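You operate a simulated robot arm through the tools that you are given. There is no shell and no other tool. Be economical: measure what you need, move in short steps, check, and stop when the job is done.

You run a simulated robot arm. Do the job below in one go: nothing can be reset, and whatever is moved stays where it is left.

## Task
Fetch the orange tub and set it on the cream pinch dish.

It is judged by the outcome, as a careful person would: the job done as asked, and still so three seconds after it is handed in. It fails if anything else is knocked over, pushed out of place, dropped, spilled or broken.

## Robot
A 6-joint arm with a two-finger parallel gripper, fixed in place. Base frame: the origin is at the foot of the arm, x ahead of it, y to its left, z up; the work surface is at about z = 0.91. Readings come in m, degrees, newtons and seconds.
With the tool pointing down near the work surface it reaches from about 0.36 to 0.76 m from the base axis. Its first joint turns from -66.0 to 66.0 degrees. Payload 2.45 kg.
The TCP is the grasp point between the finger pads, 0.024 m short of the fingertips. In the tool frame z runs along the fingers and y along their closing line. Largest opening 0.068 m; finger width 0.017, thickness 0.01; the body of the gripper, 0.04 by 0.07 m, starts 0.041 m behind the TCP.
Orientation is that of the tool frame in the base frame, as a unit quaternion [w, x, y, z]. With the fingers straight down and closing along the base's y, the tool's x points along the base's -x, its y along +y and its z along -z.

## Interface
- The arm moves only by the tool step_arm. Its argument "moves" is a list of rows, each a list of 7 numbers: the turn, a rotation vector about the base's x, y, z in rad, then the shift along the base's x, y, z in m, then the opening, from 0 (shut) to 1 (fully open). In form: [[rx, ry, rz, dx, dy, dz, hand], ...]. A call has 1 to 8 rows; each row shifts and turns the commanded pose from where the row before left it. A row lasts 0.2 s, in which the tool goes at most 0.05 m and 8.6 degrees; a call with a longer step from one row to the next is refused whole, and so is a gripper value outside its range. A pose out of reach is approached as far as the arm can. The call stops where the force on the tool passes 40 N (or 10 N more than at its start, if that is more) or the arm is blocked; 0.2 s more then pass. Each finger travels about 0.108 m/s and halts on what it meets, pressing with about 37 N; the grip force reading is that of the motor and also rises with nothing between the fingers. The clock runs only during rows and for 0.2 s after the last one: add rows that do not move to give the fingers time. The reply holds the time, the measured pose of the TCP, the force on the tool along the base axes, the opening and the grip force, in the units named above and with some noise, and new pictures: "views" is both (left out), scene, wrist or none.
- Cameras (640 x 400 px; columns grow to the right, rows downward): "scene" is fixed at [0.1828, 0.4463, 1.4724]; the picture's right is [-0.40, -0.92, 0.00], its down [-0.58, 0.25, -0.77] and it looks along [0.71, -0.31, -0.63] (base axes); focal length 337 px, centre (320, 200). "wrist" rides on the gripper at [0.084, 0.011, -0.075] in the tool frame; the picture's right is [-0.13, 0.99, 0.00], its down [-0.60, -0.08, -0.79] and it looks along [-0.79, -0.10, 0.61] (tool axes); focal length 251 px, centre (320, 200). There is no depth. A picture from a camera that has moved, and an enlarged one, comes with that camera's place and axes in the base frame and with its lens. The place of the scene camera against the robot may be out by one fixed shift of up to 0.025 m in any direction.
- zoom(camera, box): a new picture of the part [left, top, right, bottom] of that camera's present view, enlarged. No time passes.
- close_job(): hands the job in; it is judged then, once.

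Go step by step. Nothing tells you positions but the pictures and the camera data: compare them with the known pose of the tool, close in by small moves and look again before you grip or let go. The budget is 90 turns and 200 pictures, counting those below and the enlarged ones. Unless the task says otherwise, let go and move clear before handing in, and close with one line.

The tools are called as name(argument=value, ...) on one line, values as JSON. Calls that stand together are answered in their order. step_arm: Moves the arm, as the interface text tells. Its arguments: {"type":"object","properties":{"moves":{"type":"array","items":{"type":"array","items":{"type":"number"}}},"views":{"type":"string","enum":["both","scene","wrist","none"]}},"required":["moves"]} The other tools are called the same way: zoom (camera, box) takes an enlarged picture of a part of a camera's view; close_job () hands the job in.

At the start:

```text
time_s: 0.0
tcp_pos: [0.4018, 0.1617, 1.2338]
tool_rot: [-0.001, 0.001, 1.0, 0.0]
contact_force: [0.0, 0.1, 0.3]
gripper_width: 0.0679
grip_force: 0.1
```

scene: 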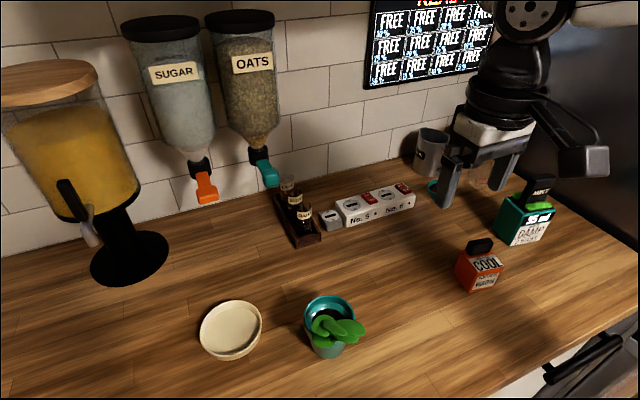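
wrist: 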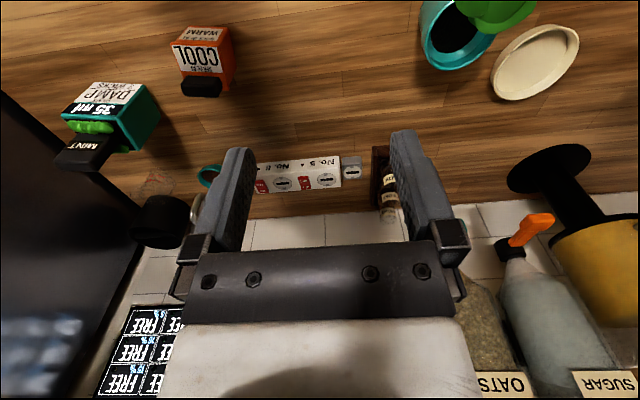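

The orange tub seems to be the small orange "COOL" box, at about (0.43, -0.01). The cream dish is at about (0.53, 0.46). I'll zoom in on both to refine these.

zoom(camera="scene", box=[420, 160, 580, 310])

zoom(camera="wrist", box=[140, 10, 260, 110])

zoom(camera="scene", box=[180, 280, 380, 380])

```text
2.67 times, centred on (500, 235) of scene
camera zoom: at [0.1828, 0.4463, 1.4724], right [-0.4, -0.92, 0.0], down [-0.58, 0.25, -0.77], along [0.71, -0.31, -0.63], focal length 899 px, centre (-160, 107)
```

zoom: 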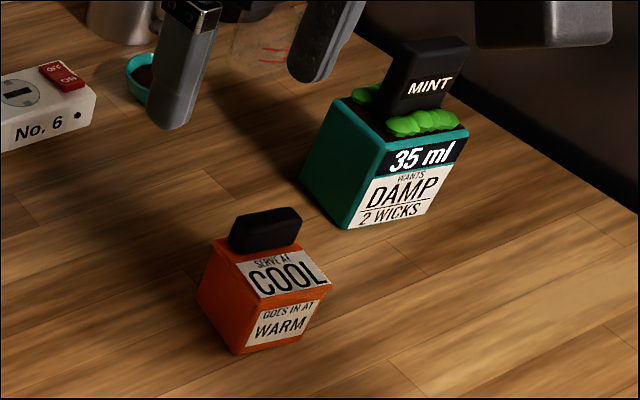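

```text
4.00 times, centred on (200, 60) of wrist
camera zoom: at [0.3179, 0.1703, 1.3089], right [0.13, 0.99, 0.0], down [0.61, -0.08, 0.79], along [0.79, -0.1, -0.61], focal length 1006 px, centre (800, 760)
```

zoom: 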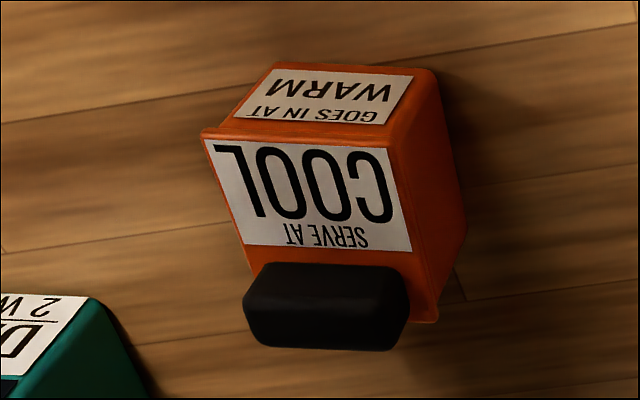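

```text
3.20 times, centred on (280, 330) of scene
camera zoom: at [0.1828, 0.4463, 1.4724], right [-0.4, -0.92, 0.0], down [-0.58, 0.25, -0.77], along [0.71, -0.31, -0.63], focal length 1079 px, centre (448, -216)
```

zoom: 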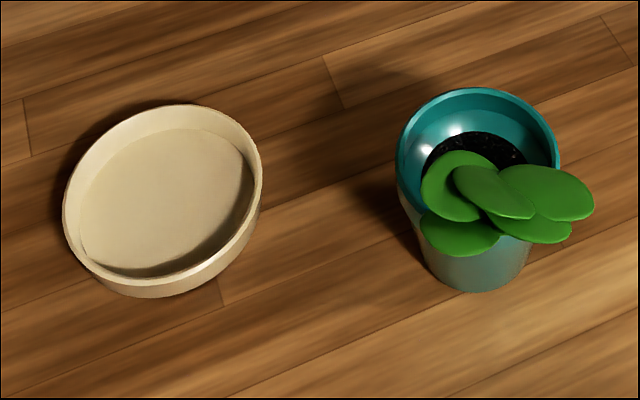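

From the wrist view, I place the tub centre at about (0.45, 0.00). It is about 0.055 m square and 0.063 m tall, turned about -9°, with a black knob at its far edge. I'll move above it, match its yaw and look again.

step_arm(moves=[[0, 0, -0.026, 0.0083, -0.0273, -0.0223, 1], [0, 0, -0.026, 0.0083, -0.0273, -0.0223, 1], [0, 0, -0.026, 0.0083, -0.0273, -0.0223, 1], [0, 0, -0.026, 0.0083, -0.0273, -0.0223, 1], [0, 0, -0.026, 0.0083, -0.0273, -0.0223, 1], [0, 0, -0.026, 0.0083, -0.0273, -0.0223, 1], [0, 0, 0, 0, 0, 0, 1]])

```text
time_s: 1.6
tcp_pos: [0.4516, -0.0028, 1.0987]
tool_rot: [-0.001, 0.079, 0.997, 0.0]
contact_force: [0.8, -0.1, 0.3]
gripper_width: 0.068
grip_force: 0.1
camera wrist: at [0.3712, 0.0189, 1.1744], right [0.28, 0.96, 0.0], down [0.59, -0.17, 0.79], along [0.76, -0.22, -0.61], focal length 251 px, centre (320, 200)
```

scene: 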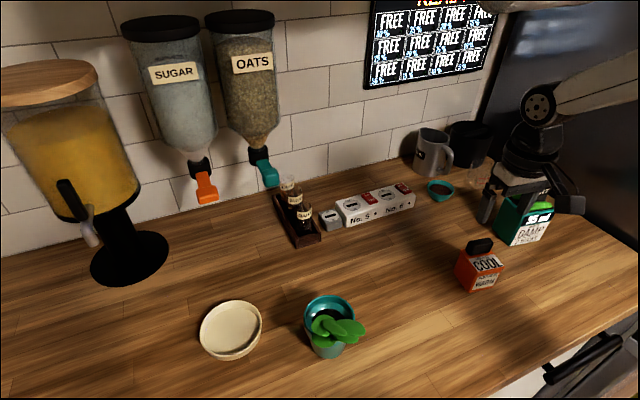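
wrist: 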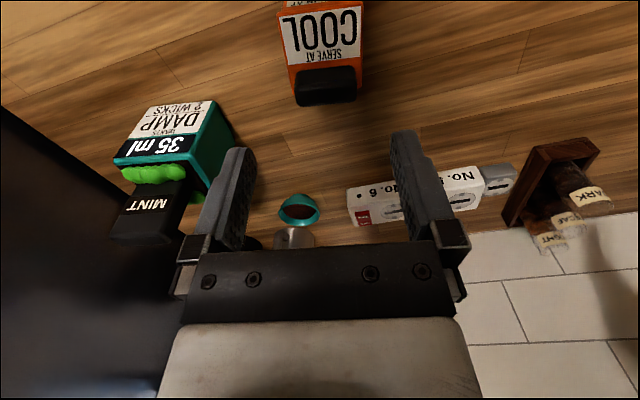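

The second view agrees, putting the tub top centre at about (0.449, 0.000) with its top near z = 0.973. I'll lower until the fingertips are just above the rim and check the clearance.

step_arm(moves=[[0, 0, -0.02, -0.0026, 0.002, -0.04, 1], [0, 0, 0, 0, 0, -0.04, 1], [0, 0, 0, 0, 0, -0.006, 1]])

zoom(camera="scene", box=[420, 160, 580, 310])

```text
time_s: 2.4
tcp_pos: [0.4482, -0.001, 1.0126]
tool_rot: [-0.001, 0.089, 0.996, 0.0]
contact_force: [-0.1, -0.8, -0.5]
gripper_width: 0.068
grip_force: 0.0
camera wrist: at [0.3687, 0.0227, 1.0881], right [0.3, 0.95, 0.0], down [0.58, -0.18, 0.79], along [0.76, -0.24, -0.61], focal length 251 px, centre (320, 200)
```

scene: 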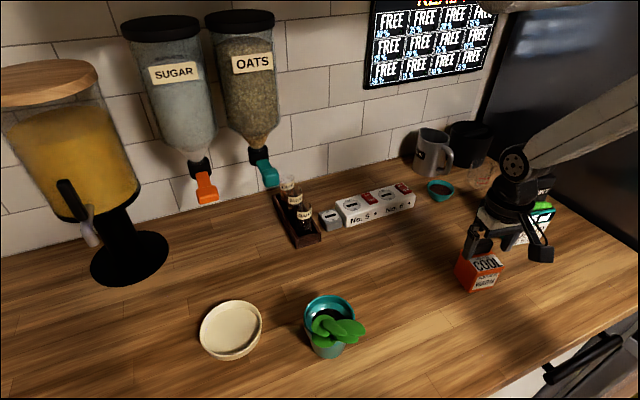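
wrist: 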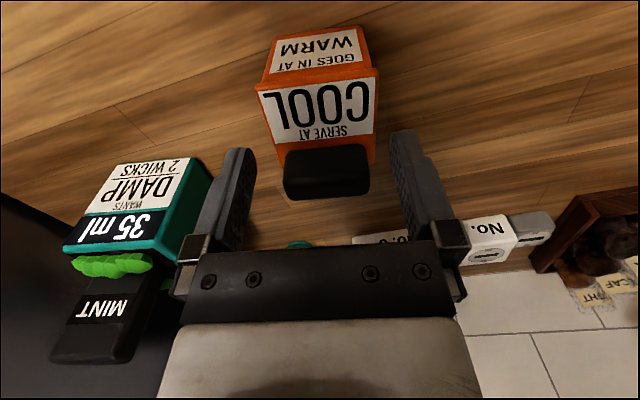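

```text
2.67 times, centred on (500, 235) of scene
camera zoom: at [0.1828, 0.4463, 1.4724], right [-0.4, -0.92, 0.0], down [-0.58, 0.25, -0.77], along [0.71, -0.31, -0.63], focal length 899 px, centre (-160, 107)
```

zoom: 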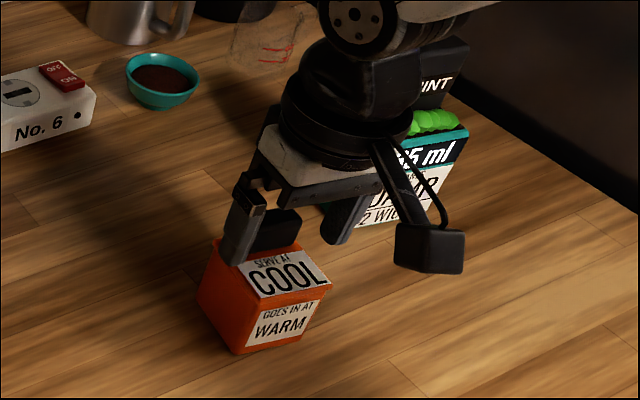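

The fingers straddle the tub with about 5 mm to spare each side. I'll lower gently to z ≈ 0.962, keeping the palm clear of the knob.

step_arm(moves=[[0, 0, 0, 0.002, -0.0005, -0.02, 1], [0, 0, 0, 0, 0, -0.02, 1], [0, 0, 0, 0, 0, -0.01, 1]])

zoom(camera="scene", box=[420, 160, 580, 310])

```text
time_s: 3.2
tcp_pos: [0.4517, -0.0014, 0.9623]
tool_rot: [-0.002, 0.089, 0.996, 0.0]
contact_force: [0.0, -0.8, 1.6]
gripper_width: 0.0676
grip_force: 0.0
camera wrist: at [0.3707, 0.0226, 1.0387], right [0.3, 0.95, 0.0], down [0.58, -0.18, 0.79], along [0.76, -0.24, -0.61], focal length 251 px, centre (320, 200)
```

scene: 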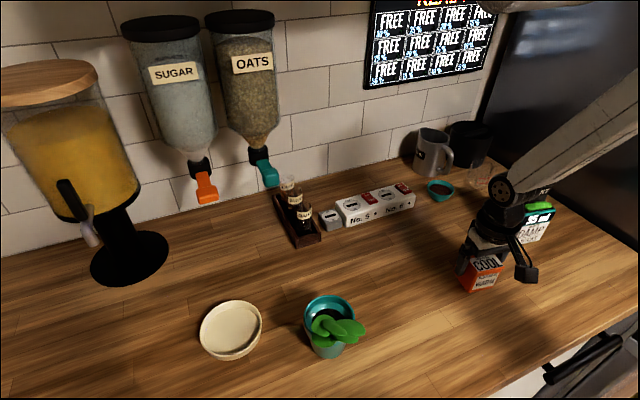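
wrist: 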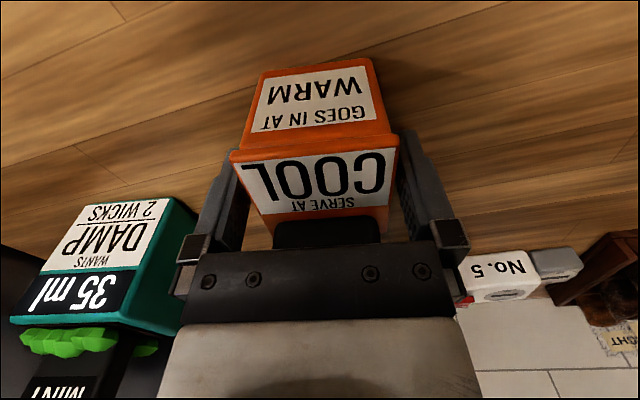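

```text
2.67 times, centred on (500, 235) of scene
camera zoom: at [0.1827, 0.4463, 1.4725], right [-0.4, -0.92, 0.0], down [-0.58, 0.25, -0.77], along [0.71, -0.31, -0.63], focal length 899 px, centre (-160, 107)
```

zoom: 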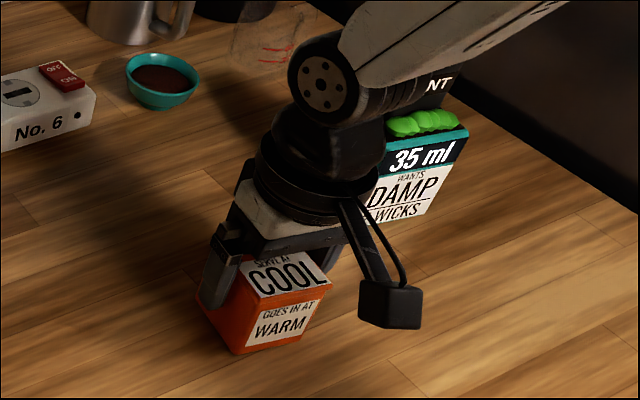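

The fingers are on either side with no contact, so I'll close the gripper.

step_arm(moves=[[0, 0, 0, 0, 0, 0, 0.6], [0, 0, 0, 0, 0, 0, 0.3], [0, 0, 0, 0, 0, 0, 0.3]], views="wrist")

```text
time_s: 4.0
tcp_pos: [0.4514, -0.0013, 0.9631]
tool_rot: [0.0, 0.089, 0.996, 0.0]
contact_force: [-0.4, -1.3, 3.2]
gripper_width: 0.0555
grip_force: 37.4
camera wrist: at [0.3707, 0.0226, 1.0389], right [0.3, 0.95, 0.0], down [0.58, -0.18, 0.79], along [0.76, -0.24, -0.61], focal length 251 px, centre (320, 200)
```

wrist: 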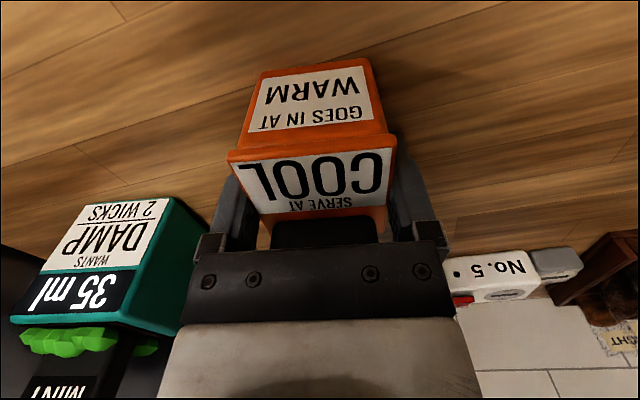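

The grip is firm, with the opening at 0.0555 m and a force of 37 N. I'll lift straight up.

step_arm(moves=[[0, 0, 0, 0, 0, 0.01, 0.3], [0, 0, 0, 0, 0, 0.03, 0.3], [0, 0, 0, 0, 0, 0.04, 0.3], [0, 0, 0, 0, 0, 0.04, 0.3], [0, 0, 0, 0, 0, 0.03, 0.3]])

```text
time_s: 5.2
tcp_pos: [0.451, -0.0037, 1.1138]
tool_rot: [-0.001, 0.089, 0.996, 0.0]
contact_force: [0.0, 0.3, -2.7]
gripper_width: 0.0557
grip_force: 36.8
camera wrist: at [0.3711, 0.0218, 1.1887], right [0.3, 0.95, 0.0], down [0.58, -0.18, 0.79], along [0.75, -0.24, -0.61], focal length 251 px, centre (320, 200)
```

scene: 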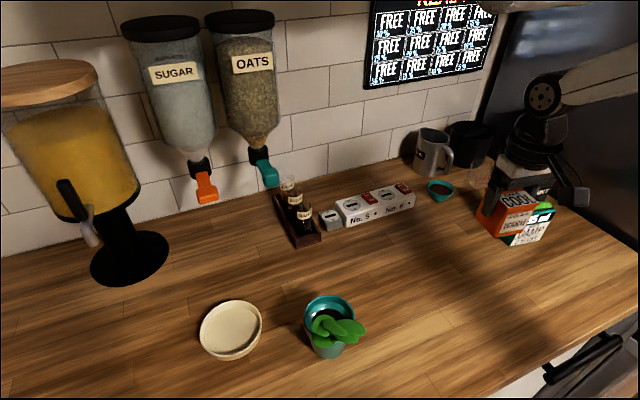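
wrist: 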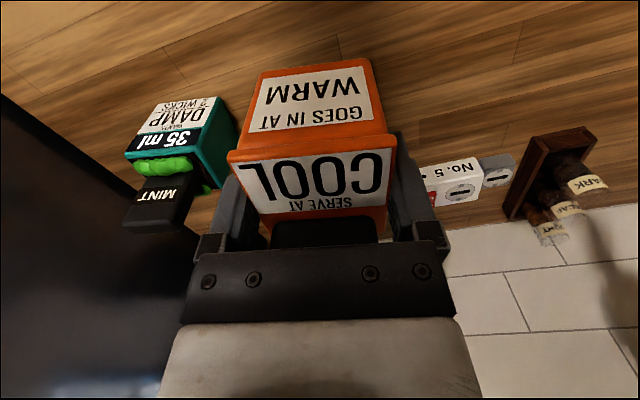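

The tub is held level. I'll move it high over the plant to y ≈ 0.28 with yaw back at 0, so the wrist camera can see the dish beside the tub.

step_arm(moves=[[0, 0, 0.0254, 0, 0.02, 0.02, 0.3], [0, 0, 0.0254, 0, 0.04, 0.02, 0.3], [0, 0, 0.0254, 0, 0.045, 0.016, 0.3], [0, 0, 0.0254, 0, 0.045, 0, 0.3], [0, 0, 0.0254, 0, 0.045, 0, 0.3], [0, 0, 0.0254, 0, 0.045, 0, 0.3], [0, 0, 0.0254, 0, 0.04, 0, 0.3], [0, 0, 0, 0, 0, 0, 0.3]])

zoom(camera="wrist", box=[380, 0, 580, 125])

```text
time_s: 7.0
tcp_pos: [0.4502, 0.28, 1.168]
tool_rot: [0.0, 0.0, 1.0, 0.0]
contact_force: [0.1, 0.0, -2.2]
gripper_width: 0.0557
grip_force: 37.4
camera wrist: at [0.3672, 0.2884, 1.2438], right [0.13, 0.99, 0.0], down [0.61, -0.08, 0.79], along [0.79, -0.1, -0.61], focal length 251 px, centre (320, 200)
```

scene: 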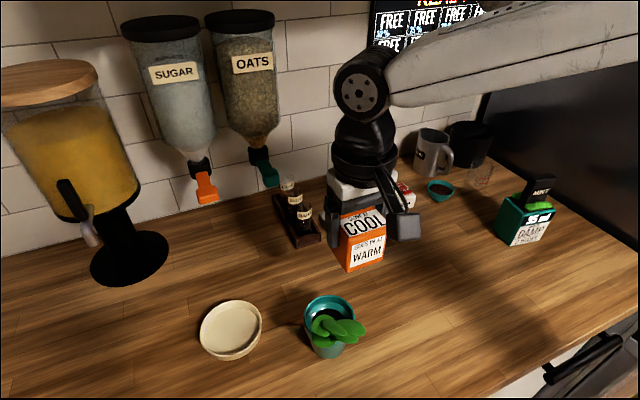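
wrist: 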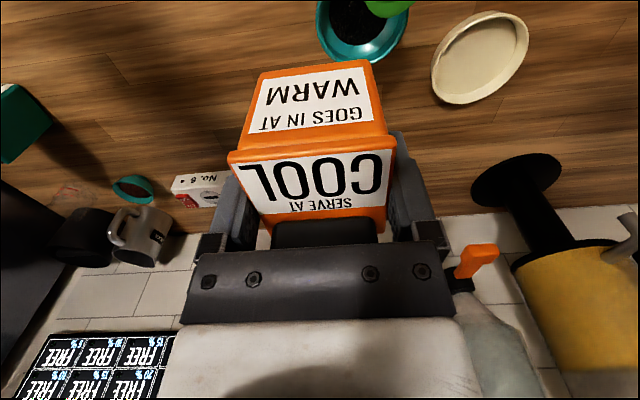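

```text
3.20 times, centred on (480, 62) of wrist
camera zoom: at [0.3672, 0.2884, 1.2438], right [0.13, 0.99, 0.0], down [0.61, -0.08, 0.79], along [0.79, -0.1, -0.61], focal length 805 px, centre (-192, 640)
```

zoom: 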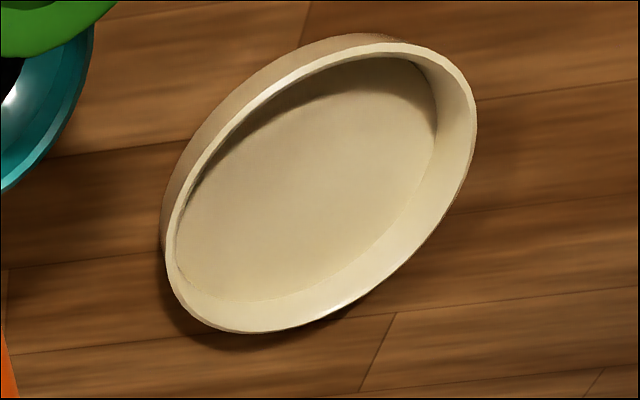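

The wrist view puts the dish rim centre at about (0.531, 0.459), with radius 0.052 and its rim near z = 0.93. The scene view agrees. I'll carry the tub over it.

step_arm(moves=[[0, 0, 0, 0.0158, 0.0362, 0, 0.3], [0, 0, 0, 0.0158, 0.0362, 0, 0.3], [0, 0, 0, 0.0158, 0.0362, 0, 0.3], [0, 0, 0, 0.0158, 0.0362, -0.02, 0.3], [0, 0, 0, 0.0158, 0.0362, -0.03, 0.3], [0, 0, 0, 0, 0, -0.04, 0.3], [0, 0, 0, 0, 0, -0.04, 0.3], [0, 0, 0, 0, 0, 0, 0.3]])

zoom(camera="scene", box=[150, 230, 390, 380])

```text
time_s: 8.8
tcp_pos: [0.5282, 0.4607, 1.0403]
tool_rot: [-0.001, -0.001, 1.0, 0.0]
contact_force: [0.4, 0.2, -1.8]
gripper_width: 0.0557
grip_force: 37.0
camera wrist: at [0.4453, 0.469, 1.1152], right [0.13, 0.99, 0.0], down [0.61, -0.08, 0.79], along [0.79, -0.1, -0.61], focal length 251 px, centre (320, 200)
```

scene: 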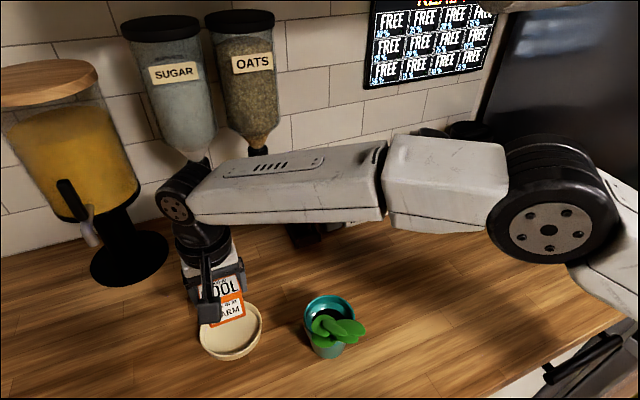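
wrist: 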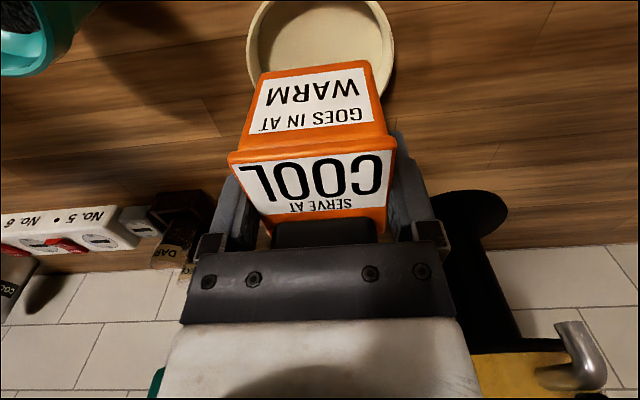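

```text
2.67 times, centred on (270, 305) of scene
camera zoom: at [0.1828, 0.4464, 1.4724], right [-0.4, -0.92, 0.0], down [-0.58, 0.25, -0.77], along [0.71, -0.31, -0.63], focal length 899 px, centre (453, -80)
```

zoom: 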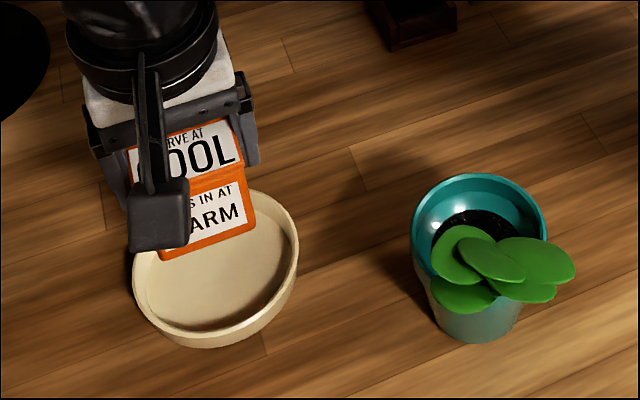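

The tub is centred sideways over the dish. I'll lower to just above the rim and re-check the front-to-back position.

step_arm(moves=[[0, 0, 0, 0.001, 0.001, -0.025, 0.3], [0, 0, 0, 0, 0, -0.023, 0.3], [0, 0, 0, 0, 0, 0, 0.3]])

zoom(camera="scene", box=[170, 260, 300, 370])

zoom(camera="wrist", box=[200, 0, 440, 150])

```text
time_s: 9.6
tcp_pos: [0.529, 0.4618, 0.9907]
tool_rot: [0.0, -0.001, 1.0, -0.001]
contact_force: [-0.2, 0.6, -3.0]
gripper_width: 0.0559
grip_force: 36.9
camera wrist: at [0.4476, 0.4699, 1.0675], right [0.13, 0.99, 0.0], down [0.61, -0.08, 0.79], along [0.79, -0.1, -0.61], focal length 251 px, centre (320, 200)
```

scene: 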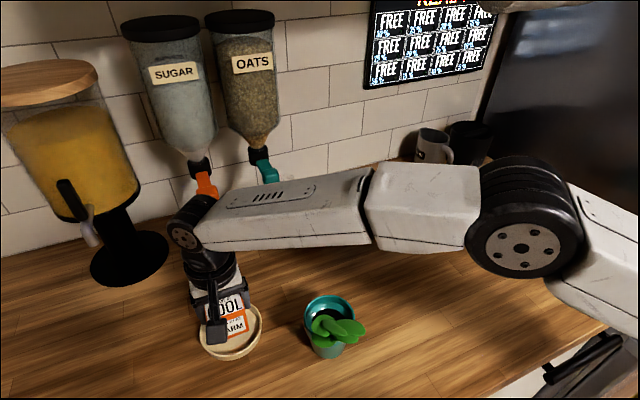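
wrist: 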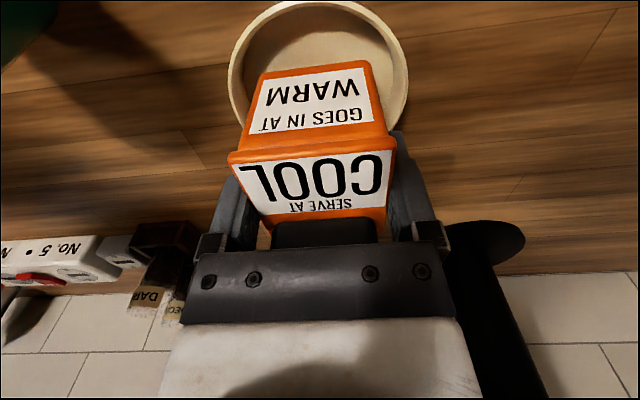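

```text
3.64 times, centred on (235, 315) of scene
camera zoom: at [0.1828, 0.4464, 1.4724], right [-0.4, -0.92, 0.0], down [-0.58, 0.25, -0.77], along [0.71, -0.31, -0.63], focal length 1226 px, centre (629, -218)
```

zoom: 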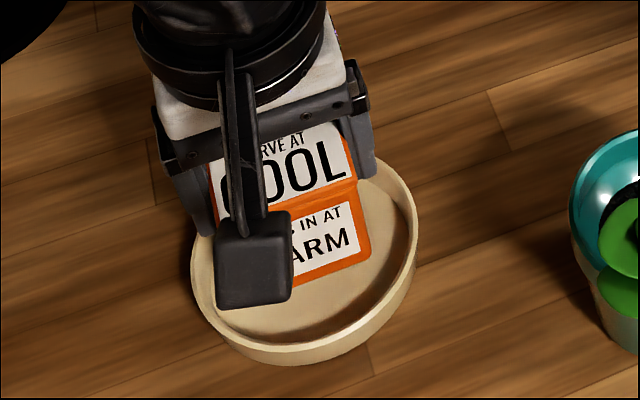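

```text
2.67 times, centred on (320, 75) of wrist
camera zoom: at [0.4476, 0.4699, 1.0675], right [0.13, 0.99, 0.0], down [0.61, -0.08, 0.79], along [0.79, -0.1, -0.61], focal length 670 px, centre (320, 533)
```

zoom: 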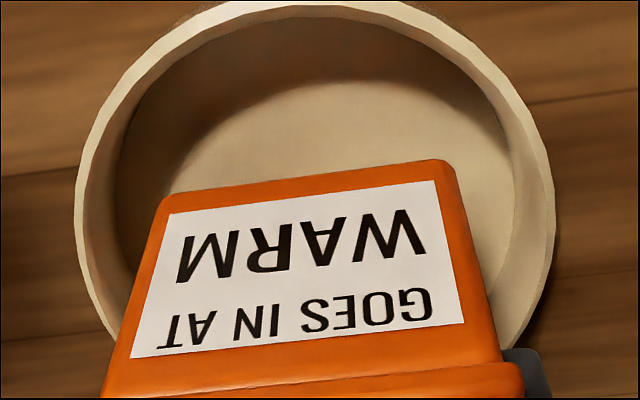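

The tub base centre, about (0.533, 0.459), matches the dish centre at about (0.533, 0.461). I'll lower slowly until it touches.

step_arm(moves=[[0, 0, 0, 0, 0.001, -0.01, 0.3], [0, 0, 0, 0, 0, -0.005, 0.3], [0, 0, 0, 0, 0, -0.002, 0.3], [0, 0, 0, 0, 0, 0, 0.3]], views="wrist")

```text
time_s: 10.6
tcp_pos: [0.5306, 0.4618, 0.974]
tool_rot: [-0.001, -0.001, 1.0, 0.0]
contact_force: [-0.3, 0.2, -1.8]
gripper_width: 0.0559
grip_force: 37.0
camera wrist: at [0.4472, 0.4709, 1.0502], right [0.13, 0.99, 0.0], down [0.61, -0.08, 0.79], along [0.79, -0.1, -0.61], focal length 251 px, centre (320, 200)
```

wrist: 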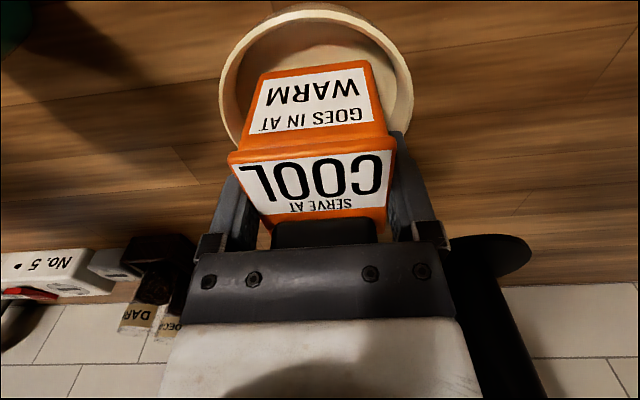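

step_arm(moves=[[0, 0, 0, 0, 0, -0.002, 0.3], [0, 0, 0, 0, 0, -0.002, 0.3], [0, 0, 0, 0, 0, 0, 0.3]], views="none")

```text
time_s: 11.4
tcp_pos: [0.5303, 0.4611, 0.9707]
tool_rot: [-0.001, 0.0, 1.0, 0.0]
contact_force: [0.1, 0.2, -1.6]
gripper_width: 0.0558
grip_force: 36.6
```

There's no contact yet, so I'll keep lowering in small steps.

step_arm(moves=[[0, 0, 0, 0, 0, -0.0015, 0.3], [0, 0, 0, 0, 0, -0.0015, 0.3], [0, 0, 0, 0, 0, 0, 0.3]], views="wrist")

```text
time_s: 12.2
tcp_pos: [0.5299, 0.4622, 0.9691]
tool_rot: [-0.001, -0.001, 1.0, 0.001]
contact_force: [-1.4, -0.4, 6.2]
gripper_width: 0.0557
grip_force: 37.3
camera wrist: at [0.4472, 0.4709, 1.0439], right [0.13, 0.99, 0.0], down [0.6, -0.08, 0.79], along [0.79, -0.1, -0.61], focal length 251 px, centre (320, 200)
```

wrist: 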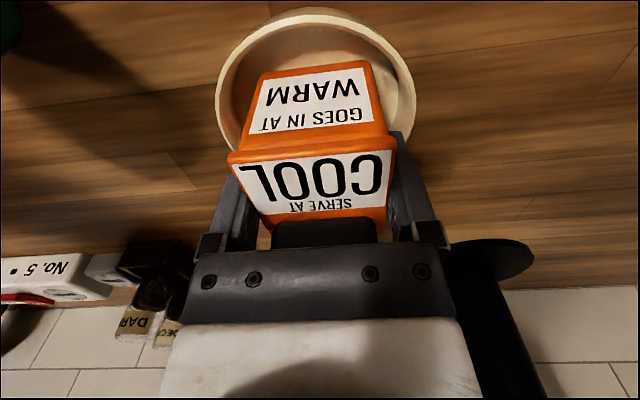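

The vertical force has risen to +6 N at z ≈ 0.969, so the tub is resting on the dish floor. I'll open gently.

step_arm(moves=[[0, 0, 0, 0, 0, 0, 0.85], [0, 0, 0, 0, 0, 0, 1], [0, 0, 0, 0, 0, 0, 1]])

```text
time_s: 13.0
tcp_pos: [0.5301, 0.4614, 0.9684]
tool_rot: [-0.001, -0.002, 1.0, 0.001]
contact_force: [0.5, 1.9, 6.7]
gripper_width: 0.0678
grip_force: 0.0
camera wrist: at [0.4473, 0.4709, 1.0436], right [0.13, 0.99, 0.0], down [0.6, -0.08, 0.79], along [0.79, -0.1, -0.61], focal length 251 px, centre (320, 200)
```

scene: 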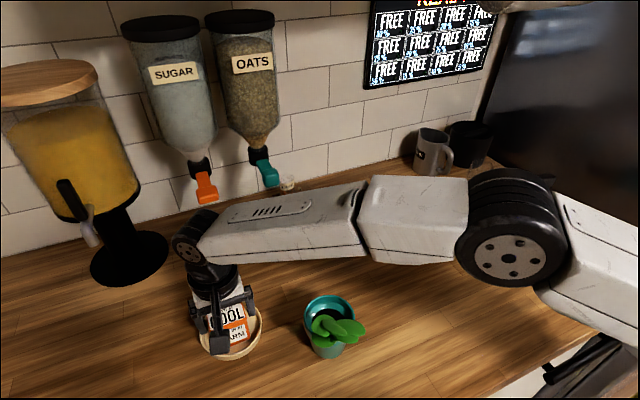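
wrist: 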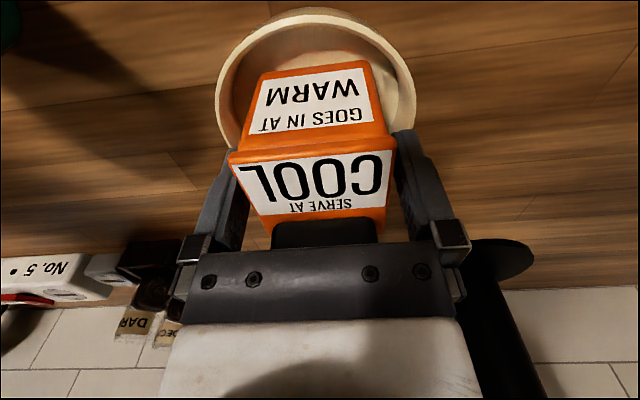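

The tub is released and seated. I'll lift straight up and clear.

step_arm(moves=[[0, 0, 0, 0, 0, 0.01, 1], [0, 0, 0, 0, 0, 0.02, 1], [0, 0, 0, 0, 0, 0.03, 1], [0, 0, 0, 0, 0, 0.04, 1], [0, 0, 0, -0.01, 0, 0.045, 1], [0, 0, 0, -0.02, -0.02, 0.04, 1], [0, 0, 0, -0.02, -0.04, 0.01, 1], [0, 0, 0, 0, 0, 0, 1]])

zoom(camera="scene", box=[150, 250, 390, 390])

```text
time_s: 14.8
tcp_pos: [0.4807, 0.399, 1.1612]
tool_rot: [0.0, 0.001, 1.0, 0.0]
contact_force: [-0.1, 0.2, -0.4]
gripper_width: 0.0679
grip_force: 0.1
camera wrist: at [0.3976, 0.4085, 1.2374], right [0.13, 0.99, 0.0], down [0.61, -0.08, 0.79], along [0.79, -0.1, -0.61], focal length 251 px, centre (320, 200)
```

scene: 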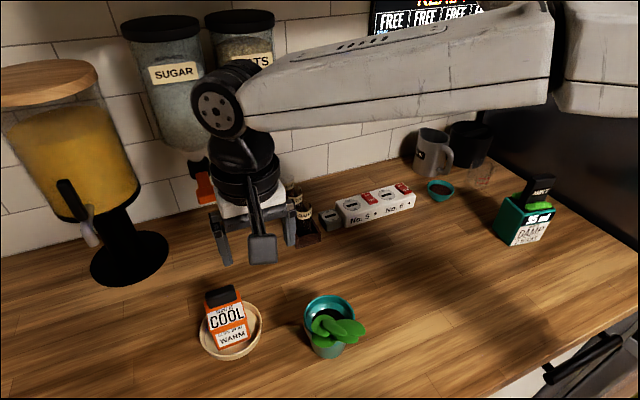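
wrist: 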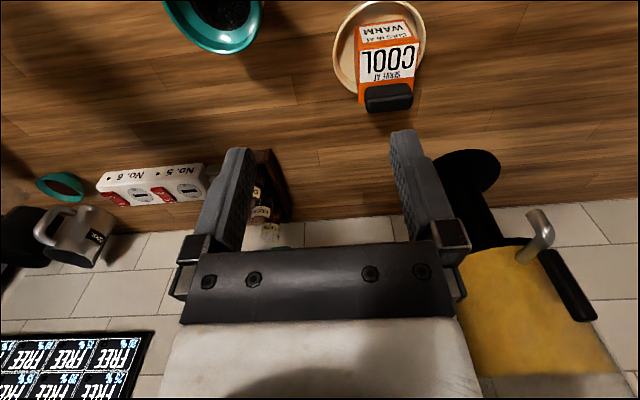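

```text
2.67 times, centred on (270, 320) of scene
camera zoom: at [0.1828, 0.4463, 1.4724], right [-0.4, -0.92, 0.0], down [-0.58, 0.25, -0.77], along [0.71, -0.31, -0.63], focal length 899 px, centre (453, -120)
```

zoom: 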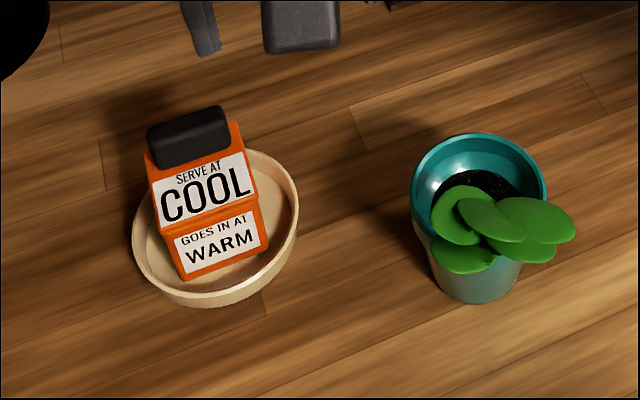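

The tub is on the dish and the arm is clear. One close look will confirm it sits flat.

zoom(camera="wrist", box=[300, 0, 460, 120])

zoom(camera="scene", box=[190, 275, 280, 370])

```text
3.33 times, centred on (380, 60) of wrist
camera zoom: at [0.3976, 0.4085, 1.2374], right [0.13, 0.99, 0.0], down [0.61, -0.08, 0.79], along [0.79, -0.1, -0.61], focal length 838 px, centre (120, 667)
```

zoom: 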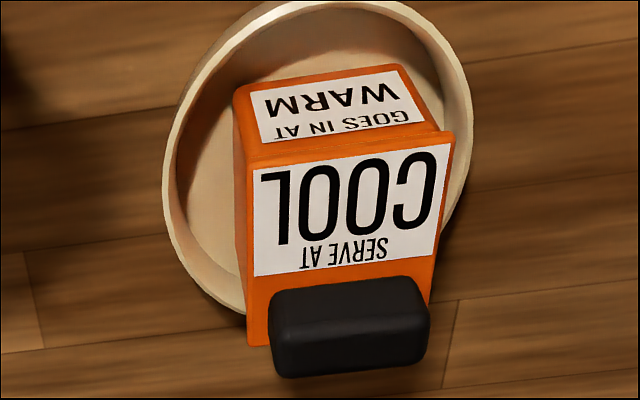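

```text
4.21 times, centred on (235, 322) of scene
camera zoom: at [0.1828, 0.4463, 1.4724], right [-0.4, -0.92, 0.0], down [-0.58, 0.25, -0.77], along [0.71, -0.31, -0.63], focal length 1419 px, centre (678, -316)
```

zoom: 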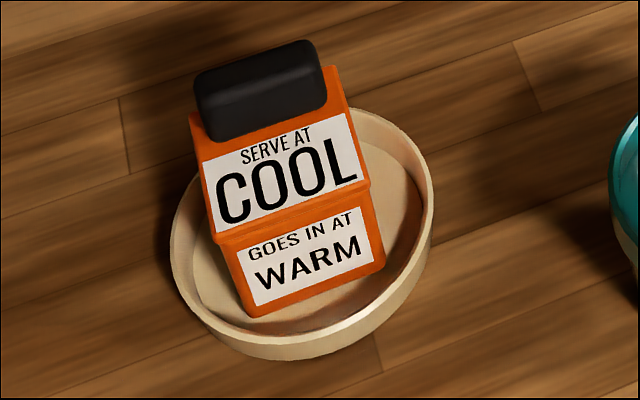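

The orange tub is standing level on the cream pinch dish, the gripper is open and clear, and nothing else has been disturbed.

close_job()

```text
The job is handed in.
```

The orange tub is on the cream pinch dish, and the job is handed in.
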